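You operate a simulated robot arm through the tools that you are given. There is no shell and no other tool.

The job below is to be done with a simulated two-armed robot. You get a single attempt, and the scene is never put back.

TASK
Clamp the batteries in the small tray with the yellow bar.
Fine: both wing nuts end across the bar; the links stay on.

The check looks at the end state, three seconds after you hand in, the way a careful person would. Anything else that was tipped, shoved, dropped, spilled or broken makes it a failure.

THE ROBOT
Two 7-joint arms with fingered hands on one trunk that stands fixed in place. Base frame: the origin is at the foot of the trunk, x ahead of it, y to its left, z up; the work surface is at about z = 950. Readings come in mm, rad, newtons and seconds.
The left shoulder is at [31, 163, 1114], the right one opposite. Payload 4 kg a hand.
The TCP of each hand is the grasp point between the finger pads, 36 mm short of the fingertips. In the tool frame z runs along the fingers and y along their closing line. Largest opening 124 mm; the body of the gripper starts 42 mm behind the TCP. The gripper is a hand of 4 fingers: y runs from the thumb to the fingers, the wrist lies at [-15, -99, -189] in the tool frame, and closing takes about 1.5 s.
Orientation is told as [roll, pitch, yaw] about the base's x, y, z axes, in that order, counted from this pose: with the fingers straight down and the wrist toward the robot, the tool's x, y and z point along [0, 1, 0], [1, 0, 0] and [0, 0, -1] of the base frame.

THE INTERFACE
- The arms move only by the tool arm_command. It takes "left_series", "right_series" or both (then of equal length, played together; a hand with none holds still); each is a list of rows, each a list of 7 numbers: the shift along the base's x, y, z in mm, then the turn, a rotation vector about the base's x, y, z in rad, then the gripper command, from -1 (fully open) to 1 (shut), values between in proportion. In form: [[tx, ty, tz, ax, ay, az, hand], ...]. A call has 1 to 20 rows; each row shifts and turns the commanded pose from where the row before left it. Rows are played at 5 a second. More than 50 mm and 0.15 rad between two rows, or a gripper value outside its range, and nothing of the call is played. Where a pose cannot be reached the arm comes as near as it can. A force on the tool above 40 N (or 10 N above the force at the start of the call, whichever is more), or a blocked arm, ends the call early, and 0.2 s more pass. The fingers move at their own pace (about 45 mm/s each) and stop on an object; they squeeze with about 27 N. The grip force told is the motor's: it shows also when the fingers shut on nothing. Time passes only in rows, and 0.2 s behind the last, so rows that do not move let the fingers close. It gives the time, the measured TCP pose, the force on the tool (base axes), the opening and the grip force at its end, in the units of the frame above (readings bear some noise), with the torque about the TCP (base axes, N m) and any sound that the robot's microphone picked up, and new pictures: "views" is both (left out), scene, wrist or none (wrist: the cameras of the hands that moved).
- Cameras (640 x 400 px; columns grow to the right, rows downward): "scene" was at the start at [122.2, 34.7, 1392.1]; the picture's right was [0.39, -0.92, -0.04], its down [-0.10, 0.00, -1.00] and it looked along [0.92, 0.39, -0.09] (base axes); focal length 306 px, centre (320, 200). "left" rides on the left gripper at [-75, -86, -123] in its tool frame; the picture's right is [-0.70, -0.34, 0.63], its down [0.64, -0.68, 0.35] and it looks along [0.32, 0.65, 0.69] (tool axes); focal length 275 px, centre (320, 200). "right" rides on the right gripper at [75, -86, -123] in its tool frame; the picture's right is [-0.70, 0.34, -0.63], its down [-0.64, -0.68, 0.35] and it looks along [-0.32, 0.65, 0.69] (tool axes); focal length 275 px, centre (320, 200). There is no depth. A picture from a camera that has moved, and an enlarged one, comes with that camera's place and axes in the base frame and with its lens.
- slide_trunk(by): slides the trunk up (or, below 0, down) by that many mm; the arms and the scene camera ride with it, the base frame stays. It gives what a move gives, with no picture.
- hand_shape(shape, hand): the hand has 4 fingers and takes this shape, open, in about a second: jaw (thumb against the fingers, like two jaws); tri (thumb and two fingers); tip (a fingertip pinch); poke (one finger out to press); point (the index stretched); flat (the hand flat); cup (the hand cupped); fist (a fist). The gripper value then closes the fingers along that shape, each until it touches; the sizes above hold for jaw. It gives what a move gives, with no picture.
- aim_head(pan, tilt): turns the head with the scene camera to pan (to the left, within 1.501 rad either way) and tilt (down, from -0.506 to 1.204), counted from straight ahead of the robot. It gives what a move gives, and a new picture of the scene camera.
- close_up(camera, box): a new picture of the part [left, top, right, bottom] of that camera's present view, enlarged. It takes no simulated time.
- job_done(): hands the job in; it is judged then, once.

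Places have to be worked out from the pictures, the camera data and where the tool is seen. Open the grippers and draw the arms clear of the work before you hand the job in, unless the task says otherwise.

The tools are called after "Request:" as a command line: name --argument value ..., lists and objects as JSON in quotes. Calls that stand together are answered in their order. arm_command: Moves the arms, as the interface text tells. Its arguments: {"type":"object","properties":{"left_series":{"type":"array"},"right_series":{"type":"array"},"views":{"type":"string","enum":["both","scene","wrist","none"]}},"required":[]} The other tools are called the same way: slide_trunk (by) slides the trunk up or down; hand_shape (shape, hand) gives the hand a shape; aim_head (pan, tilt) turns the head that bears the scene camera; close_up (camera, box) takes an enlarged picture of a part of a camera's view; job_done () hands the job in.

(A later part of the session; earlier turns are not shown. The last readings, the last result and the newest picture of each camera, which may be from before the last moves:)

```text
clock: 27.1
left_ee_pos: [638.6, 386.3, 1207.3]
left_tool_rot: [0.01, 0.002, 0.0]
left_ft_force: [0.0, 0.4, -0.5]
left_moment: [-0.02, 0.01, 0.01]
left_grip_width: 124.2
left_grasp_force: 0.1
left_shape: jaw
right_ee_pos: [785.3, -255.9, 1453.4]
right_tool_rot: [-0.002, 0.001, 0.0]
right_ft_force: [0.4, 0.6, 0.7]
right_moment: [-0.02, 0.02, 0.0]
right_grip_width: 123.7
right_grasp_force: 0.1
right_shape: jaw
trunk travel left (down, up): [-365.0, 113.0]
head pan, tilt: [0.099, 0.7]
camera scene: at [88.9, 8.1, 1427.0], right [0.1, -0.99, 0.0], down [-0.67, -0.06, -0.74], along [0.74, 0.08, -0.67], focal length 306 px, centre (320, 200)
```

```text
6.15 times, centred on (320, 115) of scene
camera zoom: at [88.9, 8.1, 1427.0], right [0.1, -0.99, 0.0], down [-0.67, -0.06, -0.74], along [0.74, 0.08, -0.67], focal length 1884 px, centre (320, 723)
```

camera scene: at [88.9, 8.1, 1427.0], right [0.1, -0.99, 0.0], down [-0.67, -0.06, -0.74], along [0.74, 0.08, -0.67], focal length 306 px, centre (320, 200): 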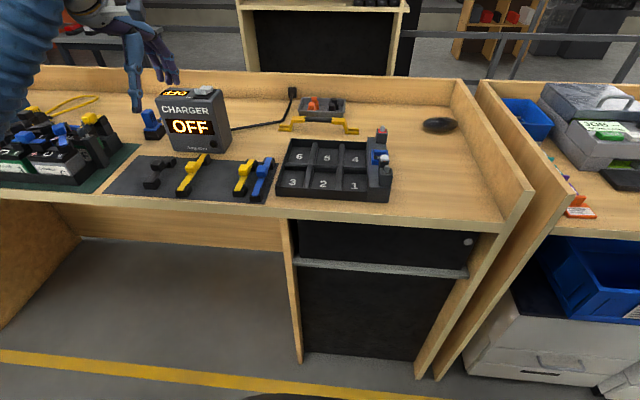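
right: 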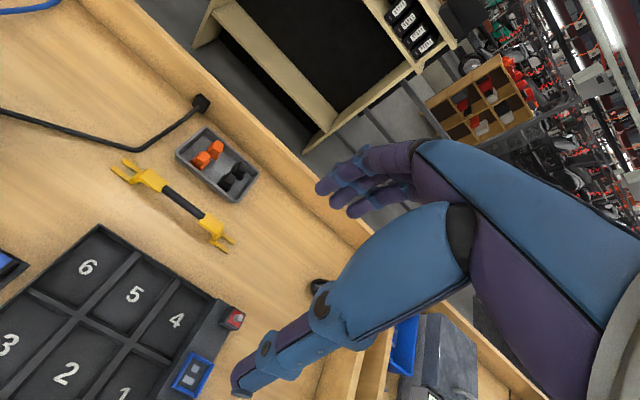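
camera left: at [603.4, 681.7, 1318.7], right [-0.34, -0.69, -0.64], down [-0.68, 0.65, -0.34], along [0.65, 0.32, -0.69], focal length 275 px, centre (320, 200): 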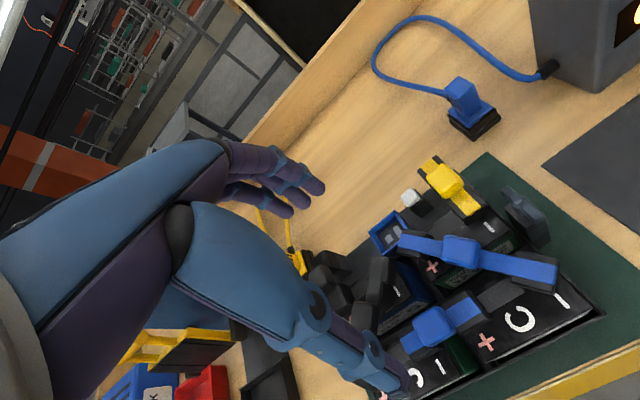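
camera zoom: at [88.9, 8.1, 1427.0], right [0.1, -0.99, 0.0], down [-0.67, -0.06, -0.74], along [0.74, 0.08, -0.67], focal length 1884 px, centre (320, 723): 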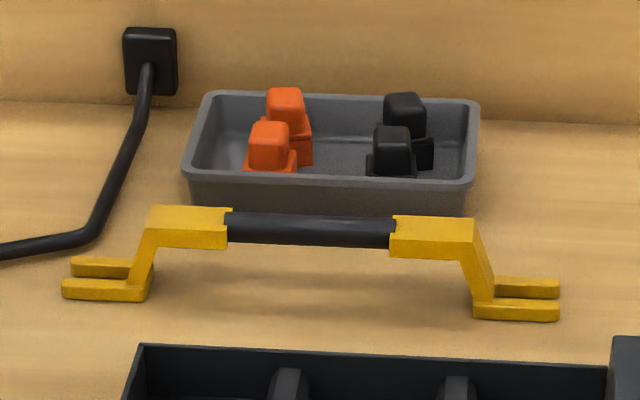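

The bar: arch underside about 36 mm over the fork bottoms, tines about 7 mm thick, round black grip about 17 mm thick with axis near [935, 100, 988]. I bring the left hand above the grip, half open.

Request:
arm_command --left_series '[[30, -30, 0, -0.009, 0, 0, -0.3], [30, -30, 0, 0, 0, 0, -0.3], [30, -30, 0, 0, 0, 0, -0.3], [30, -30, 0, 0, 0, 0, -0.3], [30, -30, 0, 0, 0, 0, -0.3], [30, -30, 0, 0, 0, 0, -0.3], [30, -30, -10, 0, 0, 0, -0.3], [30, -30, -15, 0, 0, 0, -0.3], [30, -30, -15, 0, 0, 0, -0.3], [26, -21, -15, 0, 0, 0, -0.3]]' --views "both"

```text
clock: 29.3
left_ee_pos: [934.6, 96.8, 1155.7]
left_tool_rot: [0.0, 0.001, 0.001]
left_ft_force: [0.1, -0.9, -0.2]
left_moment: [0.06, 0.02, -0.01]
left_grip_width: 80.8
left_grasp_force: 0.1
left_shape: jaw
right_ee_pos: [787.6, -255.9, 1451.5]
right_tool_rot: [0.0, 0.001, 0.001]
right_ft_force: [-0.1, -0.2, -0.2]
right_moment: [0.01, -0.01, 0.01]
right_grip_width: 123.8
right_grasp_force: 0.1
right_shape: jaw
trunk travel left (down, up): [-365.0, 113.0]
head pan, tilt: [0.099, 0.7]
camera scene: at [89.5, 7.3, 1426.9], right [0.1, -0.99, 0.0], down [-0.67, -0.06, -0.74], along [0.74, 0.08, -0.67], focal length 306 px, centre (320, 200)
camera left: at [849.1, 21.0, 1278.5], right [-0.34, -0.7, -0.63], down [-0.68, 0.64, -0.34], along [0.65, 0.32, -0.69], focal length 275 px, centre (320, 200)
```

scene: 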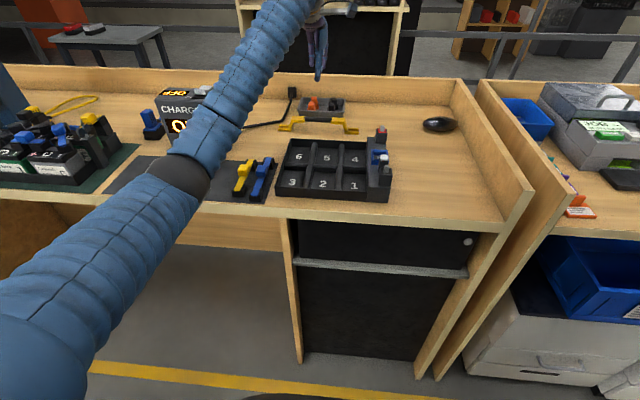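
left: 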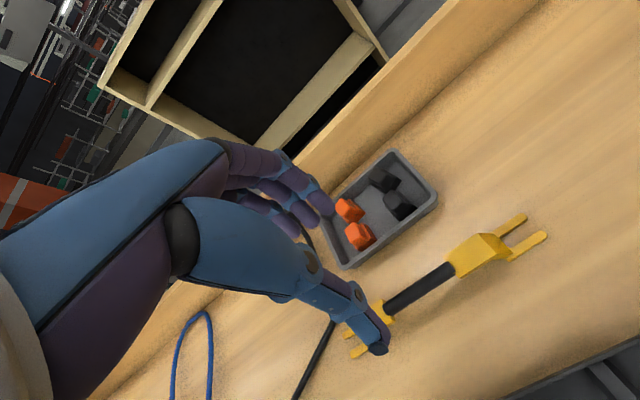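

The hand is right above the grip, opening 81 mm. I descend to just above gripping height and look.

Request:
arm_command --left_series '[[0, 1, -35, 0, 0, 0, -0.3], [0, 0, -35, 0, 0, 0, -0.3], [0, 0, -35, 0, 0, 0, -0.3]]' --views "both"

Request:
close_up --camera "scene" --box '[260, 60, 380, 150]'

```text
clock: 30.1
left_ee_pos: [936.7, 99.1, 1046.7]
left_tool_rot: [-0.001, 0.002, 0.003]
left_ft_force: [0.4, -0.1, 0.3]
left_moment: [0.0, 0.02, -0.02]
left_grip_width: 80.9
left_grasp_force: 0.1
left_shape: jaw
right_ee_pos: [787.1, -256.1, 1452.7]
right_tool_rot: [-0.001, 0.002, 0.001]
right_ft_force: [0.5, -0.2, -0.3]
right_moment: [0.0, 0.03, 0.02]
right_grip_width: 123.9
right_grasp_force: 0.1
right_shape: jaw
trunk travel left (down, up): [-365.0, 113.0]
head pan, tilt: [0.099, 0.7]
camera scene: at [89.5, 7.9, 1426.8], right [0.1, -1.0, 0.0], down [-0.67, -0.06, -0.74], along [0.74, 0.08, -0.67], focal length 306 px, centre (320, 200)
camera left: at [850.5, 23.3, 1169.0], right [-0.34, -0.7, -0.63], down [-0.68, 0.64, -0.34], along [0.65, 0.32, -0.69], focal length 275 px, centre (320, 200)
```

scene: 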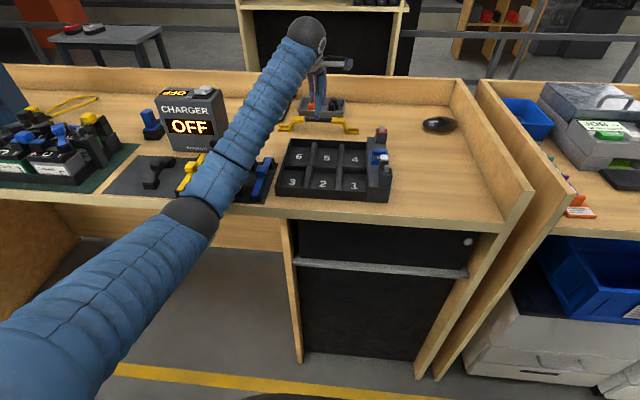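
left: 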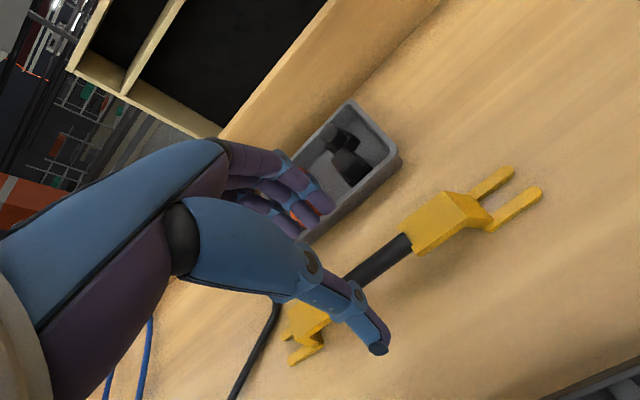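

```text
4.44 times, centred on (320, 105) of scene
camera zoom: at [89.5, 7.9, 1426.8], right [0.1, -1.0, 0.0], down [-0.67, -0.06, -0.74], along [0.74, 0.08, -0.67], focal length 1361 px, centre (320, 622)
```

zoom: 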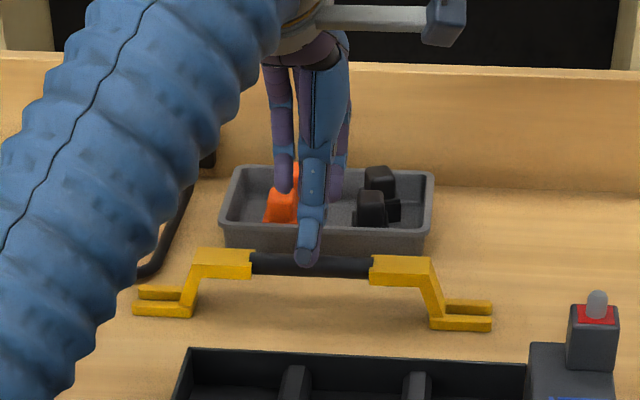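

The thumb is centred on the grip. I narrow the opening to about 50 mm, then descend so the fingertips just reach the underside of the grip (TCP z about 1014).

Request:
arm_command --left_series '[[0, 0, 0, 0, 0, 0, 0.2], [0, 0, 0, 0, 0, 0, 0.2], [-1, 0, -16, 0, 0, 0, 0.2], [0, 0, -16, 0, 0, 0, 0.2], [0, 0, 0, 0, 0, 0, 0.2]]' --views "both"

Request:
close_up --camera "scene" --box '[270, 80, 370, 150]'

Request:
close_up --camera "left" --box '[200, 150, 480, 350]'

```text
clock: 31.3
left_ee_pos: [933.0, 96.4, 1017.5]
left_tool_rot: [0.0, -0.003, 0.0]
left_ft_force: [0.2, -0.3, 0.0]
left_moment: [-0.01, 0.0, 0.03]
left_grip_width: 49.8
left_grasp_force: 0.1
left_shape: jaw
right_ee_pos: [783.4, -256.7, 1454.9]
right_tool_rot: [0.0, -0.001, 0.0]
right_ft_force: [0.2, 0.1, 0.0]
right_moment: [0.03, 0.0, 0.0]
right_grip_width: 123.8
right_grasp_force: 0.1
right_shape: jaw
trunk travel left (down, up): [-365.0, 113.0]
head pan, tilt: [0.099, 0.7]
camera scene: at [86.7, 7.2, 1427.5], right [0.1, -1.0, 0.0], down [-0.66, -0.06, -0.75], along [0.74, 0.08, -0.67], focal length 306 px, centre (320, 200)
camera left: at [847.5, 22.1, 1139.7], right [-0.34, -0.7, -0.63], down [-0.68, 0.64, -0.35], along [0.65, 0.32, -0.69], focal length 275 px, centre (320, 200)
```

scene: 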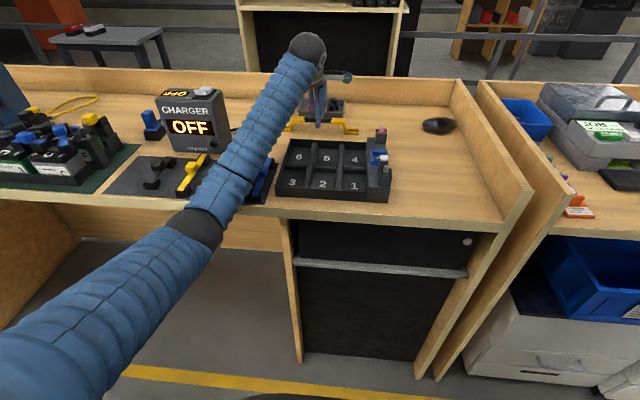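
left: 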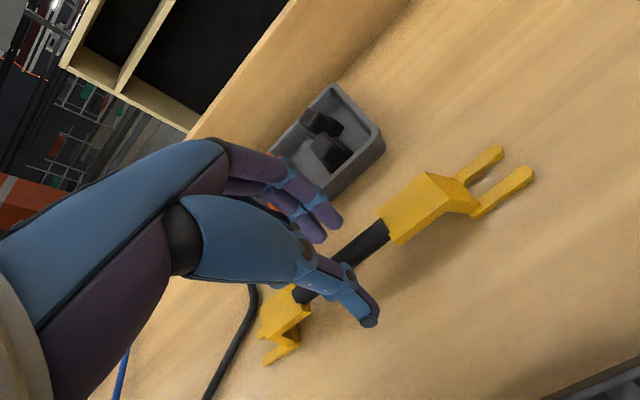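

```text
5.71 times, centred on (320, 115) of scene
camera zoom: at [86.7, 7.2, 1427.5], right [0.1, -1.0, 0.0], down [-0.66, -0.06, -0.75], along [0.74, 0.08, -0.67], focal length 1750 px, centre (320, 686)
```

zoom: 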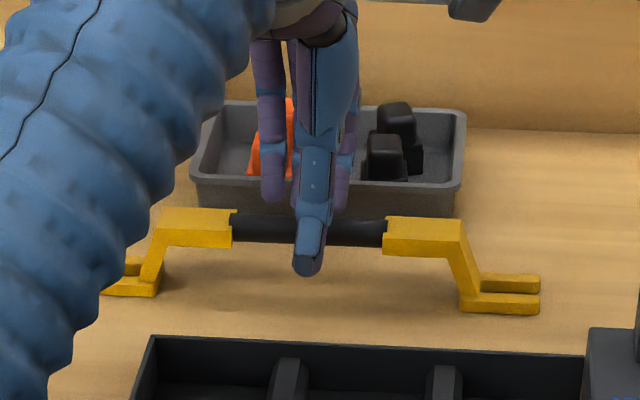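

```text
2.00 times, centred on (340, 250) of left
camera zoom: at [847.5, 22.1, 1139.7], right [-0.34, -0.7, -0.63], down [-0.68, 0.64, -0.35], along [0.65, 0.32, -0.69], focal length 551 px, centre (280, 100)
```

zoom: 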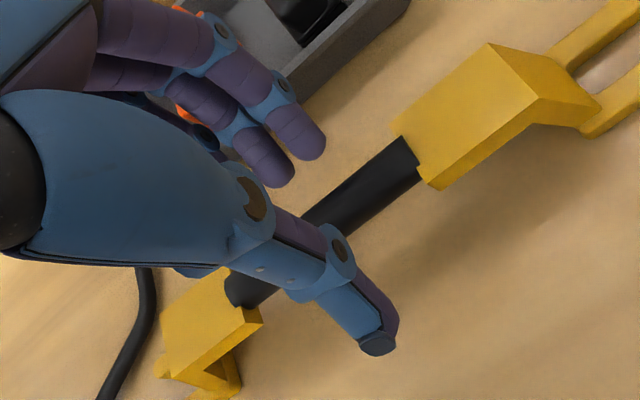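

Fingers straddle the grip with the tips near its underside. I lower 4 mm more and close.

Request:
arm_command --left_series '[[0, 0, -4, 0, 0, 0, 0.2], [0, 0, 0, 0, 0, 0, 0.6], [0, 0, 0, 0, 0, 0, 1], [0, 0, 0, 0, 0, 0, 1], [0, 0, 0, 0, 0, 0, 1], [0, 0, 0, 0, 0, 0, 1], [0, 0, 0, 0, 0, 0, 1], [0, 0, 0, 0, 0, 0, 1], [0, 0, 0, 0, 0, 0, 1]]' --views "both"

Request:
close_up --camera "scene" --box '[270, 80, 370, 150]'

Request:
close_up --camera "left" --box '[200, 150, 480, 350]'

```text
clock: 33.3
left_ee_pos: [929.7, 96.0, 1013.5]
left_tool_rot: [0.001, -0.002, 0.0]
left_ft_force: [-0.2, -0.1, 0.2]
left_moment: [-0.02, -0.01, 0.01]
left_grip_width: 11.0
left_grasp_force: 26.8
left_shape: jaw
right_ee_pos: [780.7, -256.6, 1456.1]
right_tool_rot: [-0.001, -0.003, 0.001]
right_ft_force: [-0.4, 0.9, -0.4]
right_moment: [0.01, -0.03, 0.0]
right_grip_width: 123.9
right_grasp_force: 0.0
right_shape: jaw
trunk travel left (down, up): [-365.0, 113.0]
head pan, tilt: [0.099, 0.7]
camera scene: at [84.2, 6.6, 1427.3], right [0.1, -1.0, 0.0], down [-0.66, -0.06, -0.75], along [0.74, 0.08, -0.67], focal length 306 px, centre (320, 200)
camera left: at [844.6, 21.2, 1136.3], right [-0.34, -0.7, -0.63], down [-0.68, 0.64, -0.35], along [0.65, 0.32, -0.69], focal length 275 px, centre (320, 200)
```

scene: 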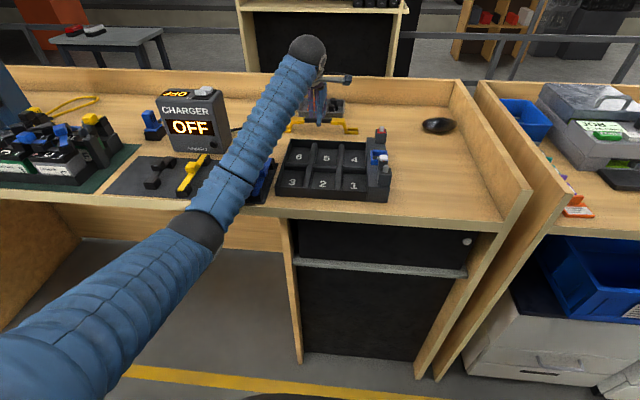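
left: 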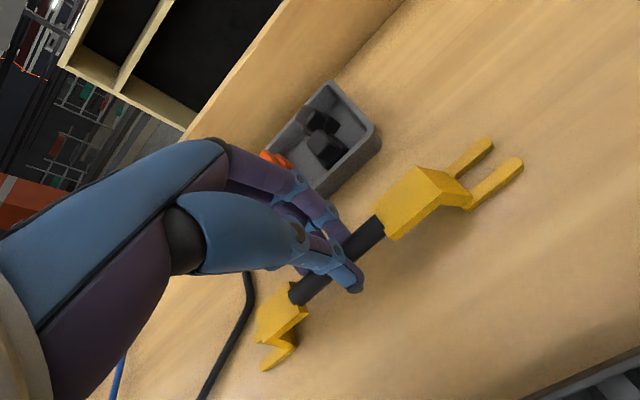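

```text
5.71 times, centred on (320, 115) of scene
camera zoom: at [84.2, 6.6, 1427.3], right [0.1, -1.0, 0.0], down [-0.66, -0.06, -0.75], along [0.74, 0.08, -0.67], focal length 1750 px, centre (320, 686)
```

zoom: 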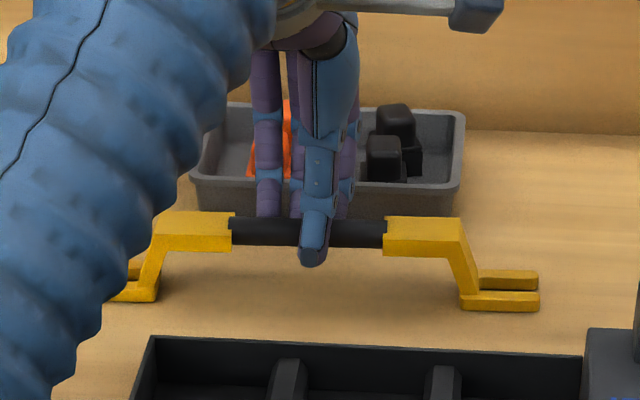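

```text
2.00 times, centred on (340, 250) of left
camera zoom: at [844.6, 21.2, 1136.3], right [-0.34, -0.7, -0.63], down [-0.68, 0.64, -0.35], along [0.65, 0.32, -0.69], focal length 551 px, centre (280, 100)
```

zoom: 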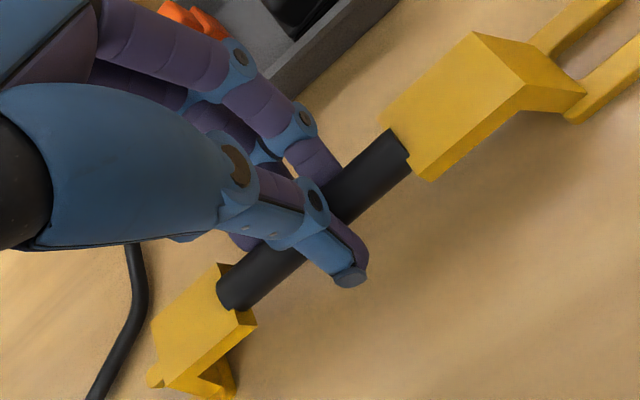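

The grip holds (11 mm, 27 N). I lift a little and check that the bar hangs level.

Request:
arm_command --left_series '[[0, 0, 5, 0, 0, 0, 1], [0, 0, 10, 0, 0, 0, 1], [0, 0, 15, 0, 0, 0, 1], [0, 0, 20, 0, 0, 0, 1]]' --views "both"

Request:
close_up --camera "scene" --box '[260, 70, 380, 150]'

```text
clock: 34.3
left_ee_pos: [933.3, 96.6, 1061.0]
left_tool_rot: [-0.001, 0.002, 0.003]
left_ft_force: [0.0, -0.6, -0.3]
left_moment: [-0.01, 0.01, -0.04]
left_grip_width: 11.0
left_grasp_force: 26.9
left_shape: jaw
right_ee_pos: [785.6, -256.2, 1452.6]
right_tool_rot: [0.0, 0.0, 0.0]
right_ft_force: [0.3, -0.1, -0.5]
right_moment: [0.02, -0.03, 0.0]
right_grip_width: 123.7
right_grasp_force: 0.1
right_shape: jaw
trunk travel left (down, up): [-365.0, 113.0]
head pan, tilt: [0.099, 0.7]
camera scene: at [88.9, 8.0, 1426.9], right [0.1, -1.0, 0.0], down [-0.67, -0.06, -0.74], along [0.74, 0.08, -0.67], focal length 306 px, centre (320, 200)
camera left: at [848.1, 21.3, 1184.3], right [-0.34, -0.7, -0.63], down [-0.68, 0.64, -0.34], along [0.65, 0.32, -0.69], focal length 275 px, centre (320, 200)
```

scene: 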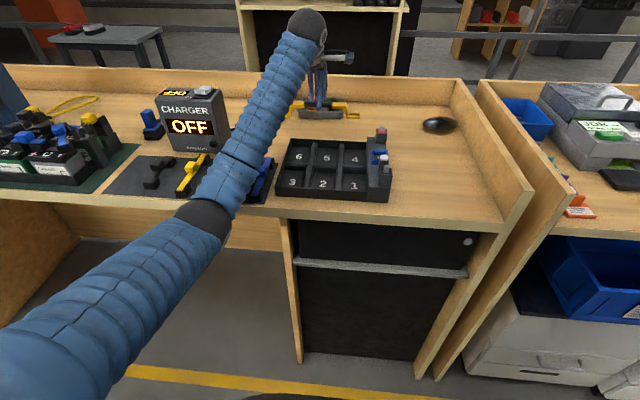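
left: 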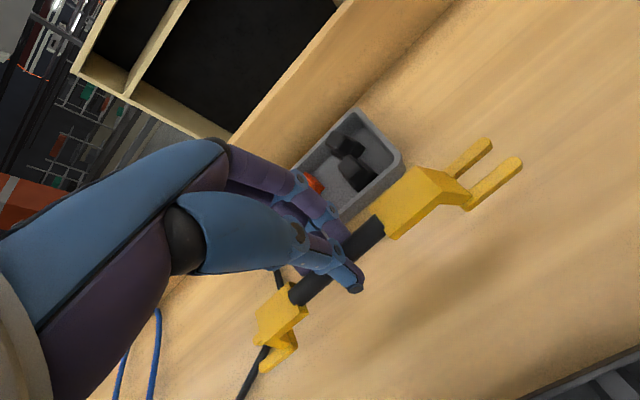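

```text
5.00 times, centred on (320, 110) of scene
camera zoom: at [88.9, 8.0, 1426.9], right [0.1, -1.0, 0.0], down [-0.67, -0.06, -0.74], along [0.74, 0.08, -0.67], focal length 1531 px, centre (320, 650)
```

zoom: 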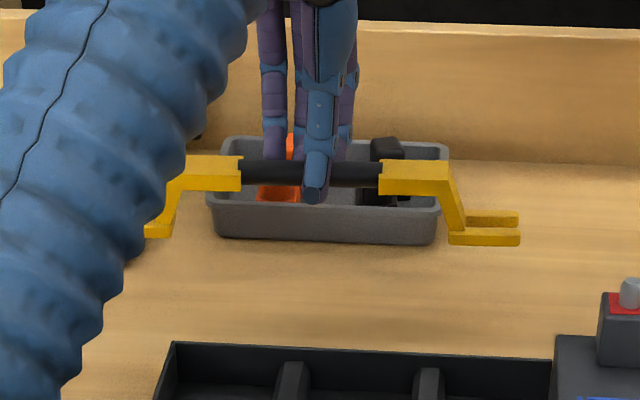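

The bar came up level and steady. I enlarge the hand camera to fix the fork positions relative to the tool.

Request:
close_up --camera "left" --box '[420, 120, 540, 220]'

Request:
close_up --camera "left" --box '[220, 250, 340, 390]'

```text
4.00 times, centred on (480, 170) of left
camera zoom: at [848.1, 21.3, 1184.3], right [-0.34, -0.7, -0.63], down [-0.68, 0.64, -0.34], along [0.65, 0.32, -0.69], focal length 1101 px, centre (-320, 320)
```

zoom: 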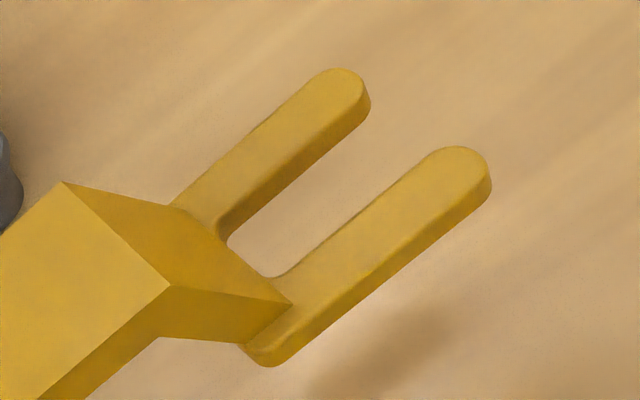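

```text
2.86 times, centred on (280, 320) of left
camera zoom: at [848.1, 21.3, 1184.3], right [-0.34, -0.7, -0.63], down [-0.68, 0.64, -0.34], along [0.65, 0.32, -0.69], focal length 786 px, centre (434, -143)
```

zoom: 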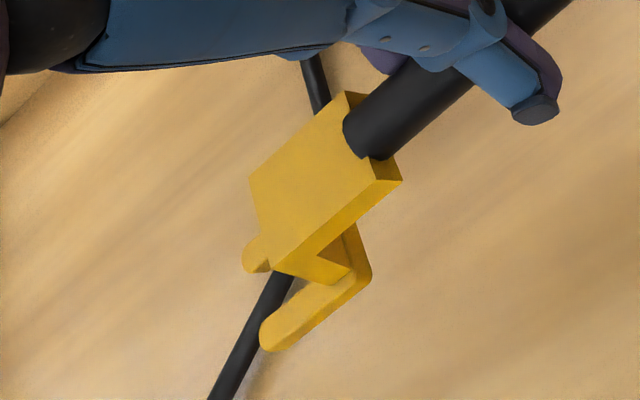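

Fork tips relative to the tool: near end [+9, -120], far end [-1, +129], so the bar sits about 0.04 rad yawed in the hand with its centre about [+4, +4] from the TCP. I slide the trunk up again and aim the head at the pack.

Request:
slide_trunk --by 110

Request:
arm_command --left_series '[[-30, 0, 25, 0, 0, 0, 1], [-35, 0, 25, 0, 0, 0, 1], [-40, 10, 25, 0, 0, 0, 1], [-40, 20, 10, 0, 0, 0, 1], [-35, 30, 5, 0, 0, 0, 1], [-30, 38, 0, 0, 0, 0, 1], [-20, 42, 0, 0, 0, 0, 1], [-15, 45, 0, 0, 0, 0, 1], [0, 45, 0, 0, 0, 0, 1], [0, 45, 0, 0, 0, 0, 1]]' --views "none"

Request:
aim_head --pan 0.8 --tilt 0.6

```text
clock: 35.7
left_ee_pos: [932.8, 95.9, 1170.5]
left_tool_rot: [0.0, 0.004, 0.0]
left_ft_force: [-0.6, -0.7, -1.5]
left_moment: [-0.01, 0.01, 0.0]
left_grip_width: 10.9
left_grasp_force: 26.6
left_shape: jaw
right_ee_pos: [785.8, -256.2, 1563.2]
right_tool_rot: [-0.001, 0.001, 0.0]
right_ft_force: [0.1, -0.1, -0.1]
right_moment: [0.03, 0.0, 0.01]
right_grip_width: 123.5
right_grasp_force: 0.1
right_shape: jaw
trunk travel left (down, up): [-475.0, 3.0]
head pan, tilt: [0.099, 0.7]
```

```text
clock: 37.9
left_ee_pos: [689.0, 369.5, 1259.3]
left_tool_rot: [-0.001, 0.001, 0.0]
left_ft_force: [0.5, 1.0, -1.4]
left_moment: [0.01, -0.02, 0.02]
left_grip_width: 10.6
left_grasp_force: 27.4
left_shape: jaw
right_ee_pos: [785.0, -253.9, 1563.3]
right_tool_rot: [-0.002, 0.0, -0.001]
right_ft_force: [0.0, 1.1, -0.9]
right_moment: [-0.02, -0.03, 0.03]
right_grip_width: 123.8
right_grasp_force: 0.1
right_shape: jaw
trunk travel left (down, up): [-475.0, 3.0]
head pan, tilt: [0.099, 0.7]
```

```text
clock: 39.0
left_ee_pos: [690.7, 368.9, 1260.4]
left_tool_rot: [-0.001, 0.001, -0.001]
left_ft_force: [-0.1, -0.4, -1.2]
left_moment: [-0.03, 0.04, 0.03]
left_grip_width: 10.7
left_grasp_force: 27.2
left_shape: jaw
right_ee_pos: [785.5, -255.7, 1562.8]
right_tool_rot: [-0.001, -0.001, 0.001]
right_ft_force: [0.1, 0.2, -1.1]
right_moment: [0.02, 0.01, -0.02]
right_grip_width: 123.4
right_grasp_force: 0.1
right_shape: jaw
trunk travel left (down, up): [-475.0, 3.0]
head pan, tilt: [0.799, 0.6]
camera scene: at [52.5, 63.3, 1549.2], right [0.72, -0.7, 0.0], down [-0.39, -0.41, -0.82], along [0.58, 0.59, -0.57], focal length 306 px, centre (320, 200)
```

scene: 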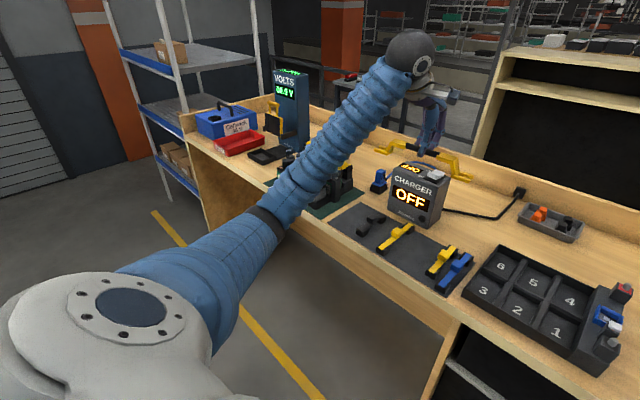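

The bar hangs safely in front of the head camera. I zoom in here to measure its tilt and yaw.

Request:
close_up --camera "scene" --box '[364, 130, 484, 190]'

```text
5.33 times, centred on (424, 160) of scene
camera zoom: at [52.5, 63.3, 1549.2], right [0.72, -0.7, 0.0], down [-0.39, -0.41, -0.82], along [0.58, 0.59, -0.57], focal length 1633 px, centre (-235, 413)
```

zoom: 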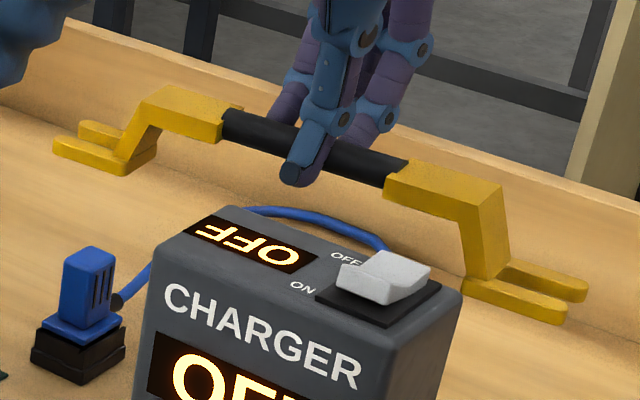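

Combining both cameras, the bar's near end is about 8 mm higher than the far end and it is yawed about +0.025 rad; centre about [+3, +6] from the TCP. I swing to above the pack at a safe height, correct the yaw, and add tilt so the near end is up about 0.1 rad for sliding the far fork under the far nut first.

Request:
arm_command --left_series '[[0, 45, 0, 0, 0, -0.025, 1], [0, 45, 0, 0, 0, 0, 1], [0, 45, 0, 0, 0, 0, 1], [0, 45, 0, 0, 0, 0, 1], [0, 45, 0, -0.02, 0, 0, 1], [0, 45, 0, -0.02, 0, 0, 1], [0, 40, -20, -0.02, 0, 0, 1], [0, 30, -20, -0.01, 0, 0, 1], [0, 20, -20, 0, 0, 0, 1], [0, 0, 0, 0, 0, 0, 1]]' --views "both"

Request:
close_up --camera "scene" --box '[250, 110, 378, 200]'

Request:
close_up --camera "left" --box '[220, 100, 620, 350]'

```text
clock: 41.1
left_ee_pos: [686.3, 731.3, 1198.0]
left_tool_rot: [-0.07, -0.001, -0.025]
left_ft_force: [-0.3, 0.5, -1.2]
left_moment: [0.06, 0.01, -0.01]
left_grip_width: 10.6
left_grasp_force: 27.1
left_shape: jaw
right_ee_pos: [786.0, -255.8, 1562.1]
right_tool_rot: [0.0, 0.001, 0.0]
right_ft_force: [0.5, -0.2, -0.6]
right_moment: [-0.04, -0.01, 0.0]
right_grip_width: 123.7
right_grasp_force: 0.3
right_shape: jaw
trunk travel left (down, up): [-475.0, 3.0]
head pan, tilt: [0.799, 0.6]
camera scene: at [52.5, 63.0, 1549.2], right [0.72, -0.7, 0.0], down [-0.39, -0.41, -0.82], along [0.57, 0.59, -0.57], focal length 306 px, centre (320, 200)
camera left: at [599.0, 667.4, 1326.1], right [-0.35, -0.73, -0.58], down [-0.67, 0.64, -0.39], along [0.66, 0.25, -0.71], focal length 275 px, centre (320, 200)
```

scene: 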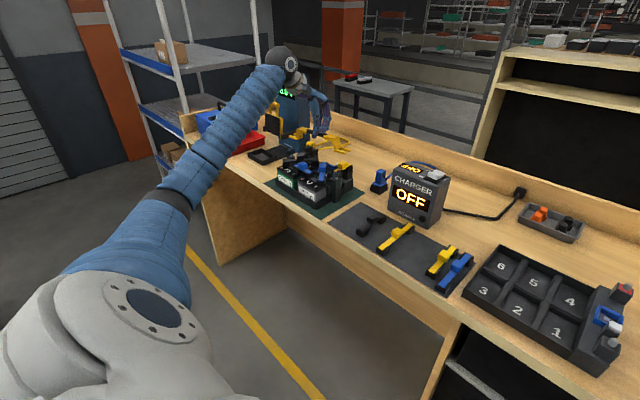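
left: 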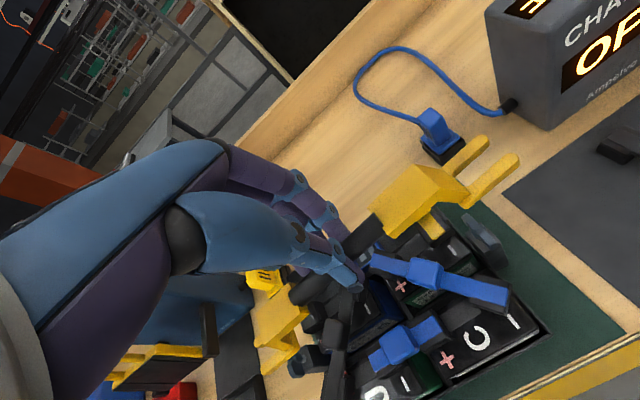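

```text
4.44 times, centred on (314, 155) of scene
camera zoom: at [52.5, 63.0, 1549.2], right [0.72, -0.7, 0.0], down [-0.39, -0.41, -0.82], along [0.57, 0.59, -0.57], focal length 1361 px, centre (347, 400)
```

zoom: 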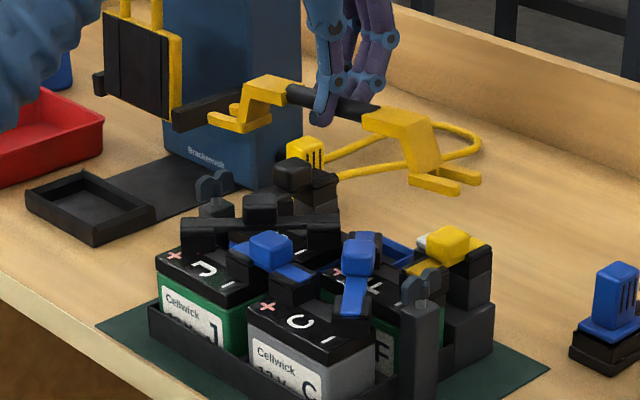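

```text
1.60 times, centred on (420, 225) of left
camera zoom: at [599.0, 667.4, 1326.1], right [-0.35, -0.73, -0.58], down [-0.67, 0.64, -0.39], along [0.66, 0.25, -0.71], focal length 440 px, centre (160, 160)
```

zoom: 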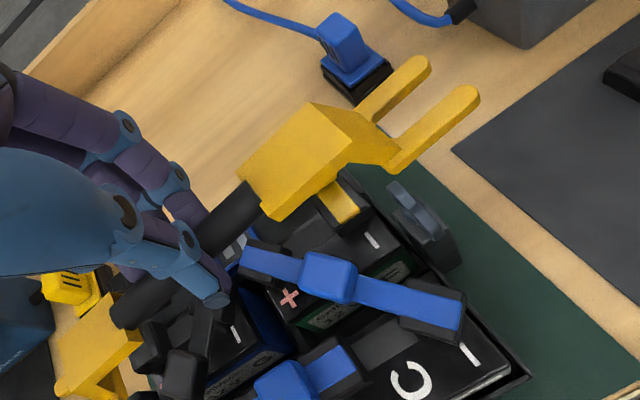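

Triangulated: near fork tip (front tine) [683, 609, 1152], far one about [675, 858, 1126]; bar still yawed about +0.03 and nut tops look about z 1070, so I correct the yaw, raise the near end a bit more (total tilt about 0.14), shift slightly and descend 40 mm.

Request:
arm_command --left_series '[[1, 4, 0, -0.02, 0, -0.016, 1], [1, 5, 0, -0.02, 0, -0.016, 1], [0, 0, -20, 0, 0, 0, 1], [0, 0, -20, 0, 0, 0, 1], [0, 0, 0, 0, 0, 0, 1]]' --views "none"

Request:
close_up --camera "scene" --box '[260, 125, 372, 195]'

Request:
close_up --camera "left" --box '[220, 100, 620, 390]'

```text
clock: 42.4
left_ee_pos: [688.6, 740.5, 1162.0]
left_tool_rot: [-0.11, 0.0, -0.055]
left_ft_force: [-0.6, 0.2, -1.1]
left_moment: [0.02, -0.02, 0.0]
left_grip_width: 10.6
left_grasp_force: 27.3
left_shape: jaw
right_ee_pos: [786.6, -255.6, 1562.7]
right_tool_rot: [0.001, 0.0, -0.001]
right_ft_force: [0.4, -0.5, -0.4]
right_moment: [0.02, 0.0, -0.03]
right_grip_width: 123.8
right_grasp_force: 0.0
right_shape: jaw
trunk travel left (down, up): [-475.0, 3.0]
head pan, tilt: [0.799, 0.6]
```

```text
5.71 times, centred on (316, 160) of scene
camera zoom: at [52.4, 63.0, 1549.2], right [0.72, -0.7, 0.0], down [-0.39, -0.4, -0.82], along [0.58, 0.59, -0.57], focal length 1750 px, centre (343, 429)
```

zoom: 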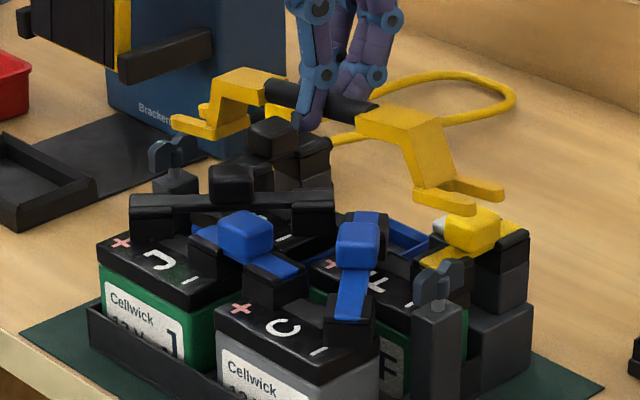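

```text
1.38 times, centred on (420, 245) of left
camera zoom: at [601.0, 684.0, 1292.4], right [-0.38, -0.74, -0.55], down [-0.65, 0.64, -0.42], along [0.66, 0.2, -0.72], focal length 380 px, centre (182, 138)
```

zoom: 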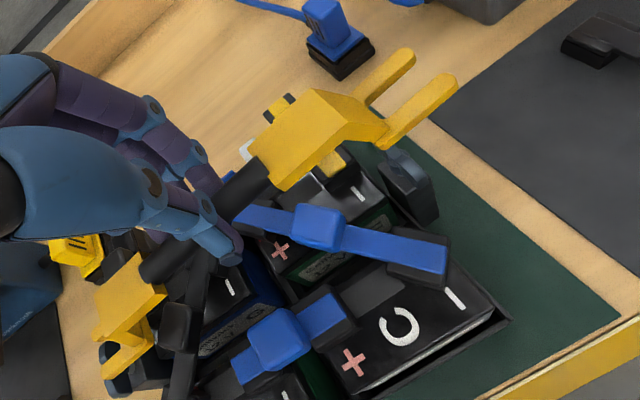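

Now bar tilt is about 0.14 with far tips at y≈861, z(top)≈1090 and near tips z≈1122; the fork centre line is within 3 mm of the posts. I trim yaw, tilt and x slightly and go down 22 mm.

Request:
arm_command --left_series '[[-1, 3, 0, -0.02, 0, -0.01, 1], [0, 0, -12, 0, 0, 0, 1], [0, 0, -10, 0, 0, 0, 1], [0, 0, 0, 0, 0, 0, 1]]' --views "none"

Request:
close_up --camera "scene" --box '[260, 130, 372, 200]'

Request:
close_up --camera "scene" --box '[275, 138, 331, 173]'

Request:
close_up --camera "left" --box '[220, 100, 620, 390]'

```text
clock: 43.4
left_ee_pos: [689.9, 744.1, 1137.9]
left_tool_rot: [-0.131, -0.002, -0.067]
left_ft_force: [-0.5, 0.1, 0.4]
left_moment: [0.07, -0.01, -0.03]
left_grip_width: 10.8
left_grasp_force: 26.8
left_shape: jaw
right_ee_pos: [786.4, -256.9, 1563.3]
right_tool_rot: [-0.001, 0.0, 0.002]
right_ft_force: [0.2, 0.5, 0.3]
right_moment: [0.01, 0.01, 0.01]
right_grip_width: 123.7
right_grasp_force: 0.1
right_shape: jaw
trunk travel left (down, up): [-475.0, 3.0]
head pan, tilt: [0.799, 0.6]
```

```text
5.71 times, centred on (316, 165) of scene
camera zoom: at [52.4, 63.0, 1549.2], right [0.72, -0.7, 0.0], down [-0.39, -0.4, -0.82], along [0.58, 0.59, -0.57], focal length 1750 px, centre (343, 400)
```

zoom: 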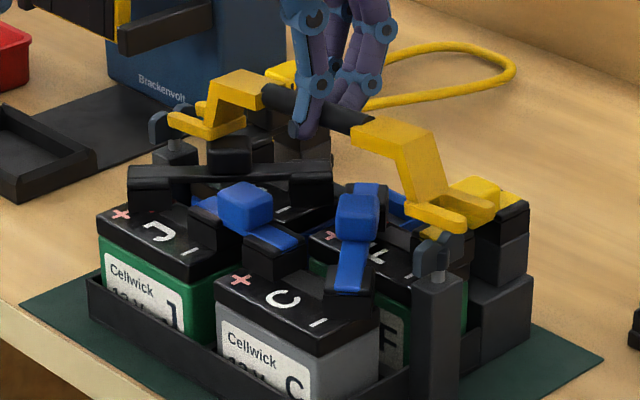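

```text
11.43 times, centred on (303, 156) of scene
camera zoom: at [52.4, 63.0, 1549.2], right [0.72, -0.7, 0.0], down [-0.39, -0.4, -0.82], along [0.58, 0.59, -0.57], focal length 3499 px, centre (514, 709)
```

zoom: 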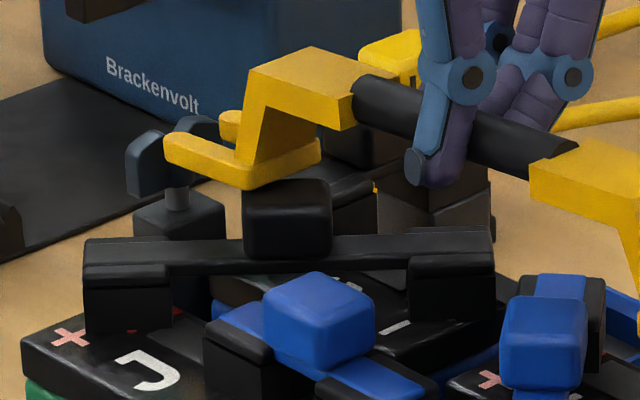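

```text
1.38 times, centred on (420, 245) of left
camera zoom: at [600.0, 691.0, 1269.4], right [-0.39, -0.75, -0.54], down [-0.64, 0.64, -0.43], along [0.66, 0.18, -0.73], focal length 380 px, centre (182, 138)
```

zoom: 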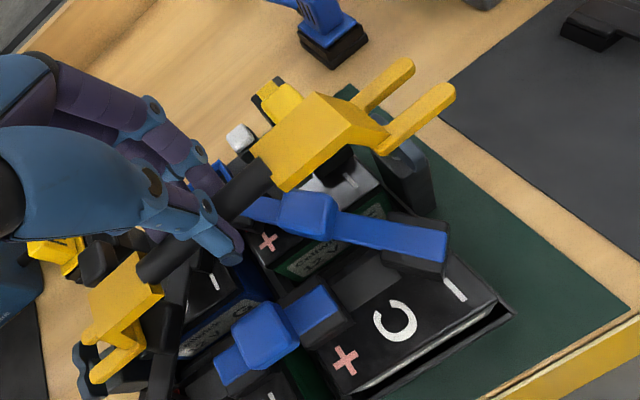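

The zoom shows the black link knob (around [691, 813], top ≈1071) right below the fork's inner foot: sliding the fork in sideways would hit it. So the bar has to come straight down with both nuts turned along it; I lift away and take the bar back to its free spot, then turn the nuts with a finger.

Request:
arm_command --left_series '[[0, -2, 30, 0, 0, 0, 1], [0, 0, 40, 0, 0, 0, 1], [0, -20, 40, 0.06, 0, 0.03, 1], [0, -40, 10, 0.07, 0, 0.02, 1], [0, -45, 0, 0, 0, 0.015, 1], [0, -45, 0, 0, 0, 0, 1], [0, -45, 0, 0, 0, 0, 1], [0, -45, 0, 0, 0, 0, 1], [0, -45, 0, 0, 0, 0, 1], [0, -45, 0, 0, 0, 0, 1], [0, -45, 0, 0, 0, 0, 1]]' --views "none"

Request:
arm_command --left_series '[[15, -45, 0, 0, 0, 0, 1], [20, -42, 0, 0, 0, 0, 1], [30, -38, 0, 0, 0, 0, 1], [35, -30, 0, 0, 0, 0, 1], [40, -25, 0, 0, 0, 0, 1], [40, -20, -5, 0, 0, 0, 1], [35, -15, -20, 0, 0, 0, 1], [28, -10, -25, 0, 0, 0, 1]]' --views "none"

```text
clock: 45.8
left_ee_pos: [691.0, 364.4, 1258.0]
left_tool_rot: [0.002, 0.005, 0.001]
left_ft_force: [0.5, -0.9, -1.2]
left_moment: [-0.02, 0.0, -0.02]
left_grip_width: 10.1
left_grasp_force: 27.7
left_shape: jaw
right_ee_pos: [787.3, -256.5, 1561.6]
right_tool_rot: [0.003, 0.003, 0.0]
right_ft_force: [0.4, 0.9, -0.5]
right_moment: [0.02, 0.0, 0.0]
right_grip_width: 123.6
right_grasp_force: 0.0
right_shape: jaw
trunk travel left (down, up): [-475.0, 3.0]
head pan, tilt: [0.799, 0.6]
```

```text
clock: 47.5
left_ee_pos: [931.7, 140.6, 1208.3]
left_tool_rot: [0.0, 0.003, 0.0]
left_ft_force: [-0.3, -0.8, -1.0]
left_moment: [-0.02, 0.02, 0.0]
left_grip_width: 10.4
left_grasp_force: 26.3
left_shape: jaw
right_ee_pos: [788.3, -256.9, 1561.4]
right_tool_rot: [0.001, 0.002, 0.001]
right_ft_force: [-0.7, -0.5, -0.3]
right_moment: [0.01, 0.01, 0.03]
right_grip_width: 123.6
right_grasp_force: 0.1
right_shape: jaw
trunk travel left (down, up): [-475.0, 3.0]
head pan, tilt: [0.799, 0.6]
```

I lower the trunk again for the set-down and look with the head camera.

Request:
slide_trunk --by -110

Request:
arm_command --left_series '[[1, -20, 0, 0.03, 0, -0.03, 1], [1, -24, 0, 0, 0, 0, 1], [0, 0, -20, 0, 0, 0, 1], [0, 0, 0, 0, 0, 0, 1]]' --views "none"

Request:
aim_head --pan 0.1 --tilt 0.7

Request:
close_up --camera "scene" --box '[260, 60, 380, 150]'

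```text
clock: 49.0
left_ee_pos: [931.4, 140.2, 1101.0]
left_tool_rot: [0.0, 0.001, -0.002]
left_ft_force: [-0.5, -0.4, -0.9]
left_moment: [0.0, 0.04, 0.03]
left_grip_width: 10.3
left_grasp_force: 27.3
left_shape: jaw
right_ee_pos: [785.4, -256.7, 1453.7]
right_tool_rot: [0.001, -0.002, -0.001]
right_ft_force: [-0.5, -0.6, 0.2]
right_moment: [-0.01, -0.01, 0.02]
right_grip_width: 124.0
right_grasp_force: 0.0
right_shape: jaw
trunk travel left (down, up): [-365.0, 113.0]
head pan, tilt: [0.799, 0.6]
```

```text
clock: 50.0
left_ee_pos: [935.8, 95.8, 1081.3]
left_tool_rot: [0.031, 0.004, -0.031]
left_ft_force: [0.0, -0.3, -0.9]
left_moment: [-0.01, -0.01, 0.01]
left_grip_width: 10.0
left_grasp_force: 27.2
left_shape: jaw
right_ee_pos: [786.6, -256.6, 1452.3]
right_tool_rot: [0.0, 0.0, -0.002]
right_ft_force: [0.0, 0.5, 0.4]
right_moment: [-0.04, -0.02, -0.02]
right_grip_width: 124.0
right_grasp_force: 0.2
right_shape: jaw
trunk travel left (down, up): [-365.0, 113.0]
head pan, tilt: [0.799, 0.6]
```

```text
clock: 51.0
left_ee_pos: [934.9, 96.7, 1080.4]
left_tool_rot: [0.031, 0.005, -0.032]
left_ft_force: [-0.5, 0.1, -1.1]
left_moment: [0.01, 0.01, -0.01]
left_grip_width: 10.3
left_grasp_force: 26.9
left_shape: jaw
right_ee_pos: [785.8, -255.9, 1452.1]
right_tool_rot: [0.0, -0.001, 0.001]
right_ft_force: [-0.2, 0.0, -0.1]
right_moment: [0.0, 0.04, -0.01]
right_grip_width: 123.7
right_grasp_force: 0.0
right_shape: jaw
trunk travel left (down, up): [-365.0, 113.0]
head pan, tilt: [0.099, 0.7]
camera scene: at [89.1, 7.9, 1426.9], right [0.1, -0.99, 0.0], down [-0.67, -0.06, -0.74], along [0.74, 0.08, -0.67], focal length 306 px, centre (320, 200)
```

scene: 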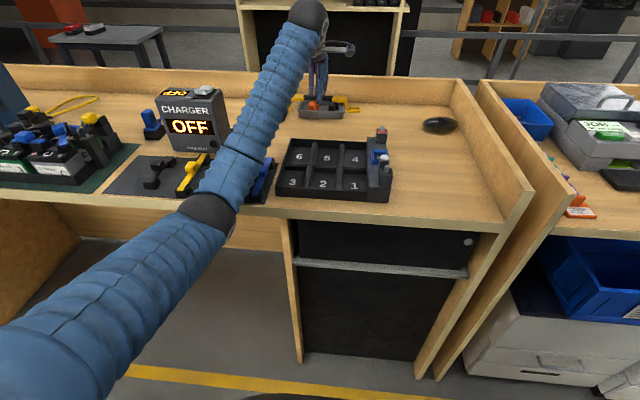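

```text
4.44 times, centred on (320, 105) of scene
camera zoom: at [89.1, 7.9, 1426.9], right [0.1, -0.99, 0.0], down [-0.67, -0.06, -0.74], along [0.74, 0.08, -0.67], focal length 1361 px, centre (320, 622)
```

zoom: 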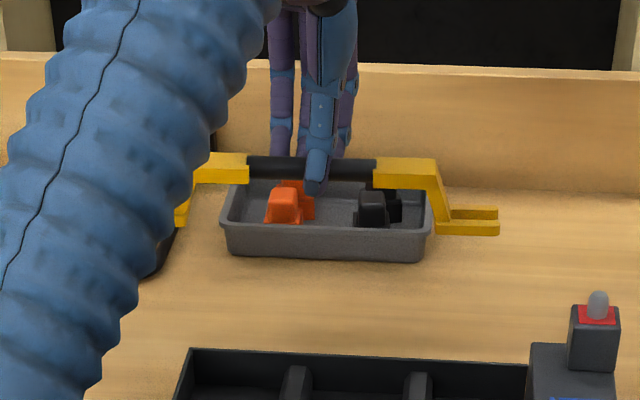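

Bar is over its old free spot, level. I lower it gently until it touches.

Request:
arm_command --left_series '[[-2, 0, -20, 0, 0, 0, 1], [0, 0, -20, 0, 0, 0, 1], [0, 0, -15, 0, 0, 0, 1], [0, 0, -5, 0, 0, 0, 1], [0, 0, -2, 0, 0, 0, 1], [0, 0, -2, 0, 0, 0, 1], [0, 0, 0, 0, 0, 0, 1]]' --views "none"

Request:
close_up --camera "scene" --box '[260, 80, 380, 150]'

Request:
close_up --camera "left" --box '[220, 100, 560, 390]'

```text
clock: 52.6
left_ee_pos: [927.5, 100.1, 1028.7]
left_tool_rot: [0.029, -0.011, -0.028]
left_ft_force: [0.1, 0.3, -1.3]
left_moment: [-0.05, -0.01, 0.02]
left_grip_width: 10.3
left_grasp_force: 26.6
left_shape: jaw
right_ee_pos: [776.3, -253.5, 1459.3]
right_tool_rot: [-0.002, -0.007, 0.0]
right_ft_force: [-0.1, -0.5, -0.2]
right_moment: [0.01, 0.01, 0.02]
right_grip_width: 123.7
right_grasp_force: 0.0
right_shape: jaw
trunk travel left (down, up): [-365.0, 113.0]
head pan, tilt: [0.099, 0.7]
```

```text
5.33 times, centred on (320, 115) of scene
camera zoom: at [79.0, 10.6, 1427.9], right [0.1, -0.99, 0.0], down [-0.66, -0.07, -0.75], along [0.74, 0.08, -0.66], focal length 1633 px, centre (320, 653)
```

zoom: 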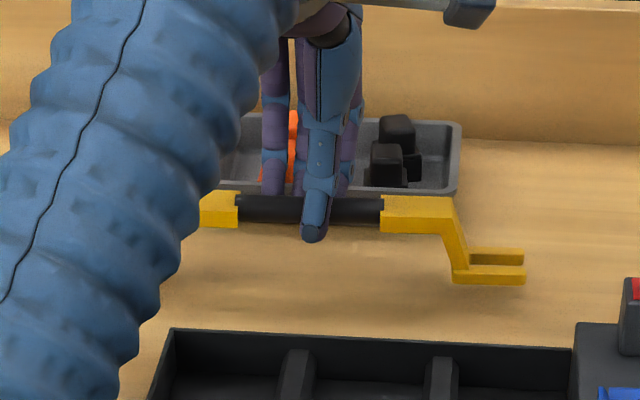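

```text
1.38 times, centred on (390, 245) of left
camera zoom: at [838.7, 23.8, 1148.0], right [-0.35, -0.67, -0.66], down [-0.66, 0.67, -0.34], along [0.67, 0.32, -0.67], focal length 380 px, centre (223, 138)
```

zoom: 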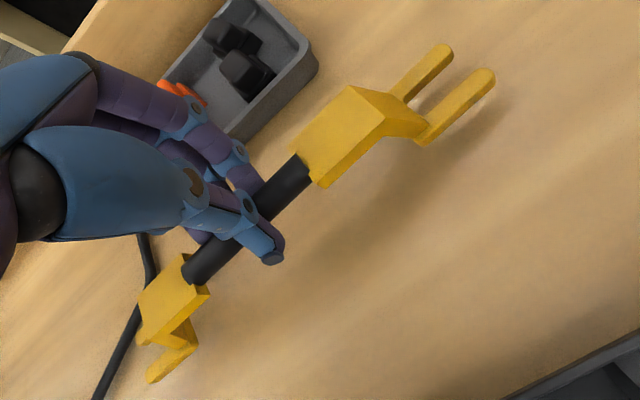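

The right hand and the head camera swayed back about 10 mm, so some part of the left arm may be pressing on something. I look at the arm around its elbow before going on.

Request:
close_up --camera "scene" --box '[80, 60, 400, 260]'

Request:
close_up --camera "right" --box '[0, 0, 640, 400]'

```text
2.00 times, centred on (240, 160) of scene
camera zoom: at [79.0, 10.6, 1427.9], right [0.1, -0.99, 0.0], down [-0.66, -0.07, -0.75], along [0.74, 0.08, -0.66], focal length 612 px, centre (480, 280)
```

zoom: 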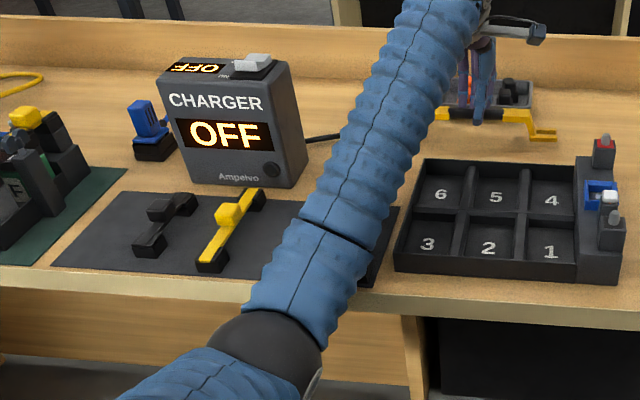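

```text
1.00 times, centred on (320, 200) of right (not enlarged: the box is as wide or as high as the picture)
camera zoom: at [689.8, -178.7, 1582.6], right [0.33, -0.7, 0.64], down [-0.68, -0.64, -0.35], along [0.65, -0.32, -0.69], focal length 275 px, centre (320, 200)
```

zoom: 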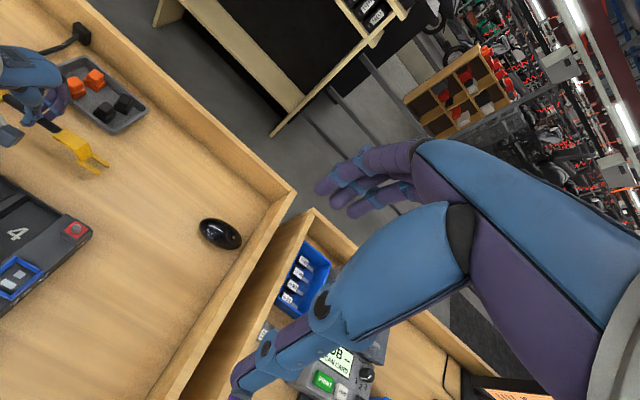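

I hold still briefly to see whether the sway persists (contact) or dies out.

Request:
arm_command --left_series '[[0, 0, 0, 0, 0, 0, 1], [0, 0, 0, 0, 0, 0, 1]]' --views "none"

```text
clock: 53.2
left_ee_pos: [926.6, 96.5, 1028.1]
left_tool_rot: [0.029, -0.014, -0.03]
left_ft_force: [-0.1, 0.0, -1.9]
left_moment: [0.0, -0.01, 0.01]
left_grip_width: 10.3
left_grasp_force: 27.6
left_shape: jaw
right_ee_pos: [775.7, -255.1, 1458.8]
right_tool_rot: [0.0, -0.006, 0.001]
right_ft_force: [0.4, 0.0, 0.0]
right_moment: [0.0, -0.02, 0.02]
right_grip_width: 123.6
right_grasp_force: 0.1
right_shape: jaw
trunk travel left (down, up): [-365.0, 113.0]
head pan, tilt: [0.099, 0.7]
```

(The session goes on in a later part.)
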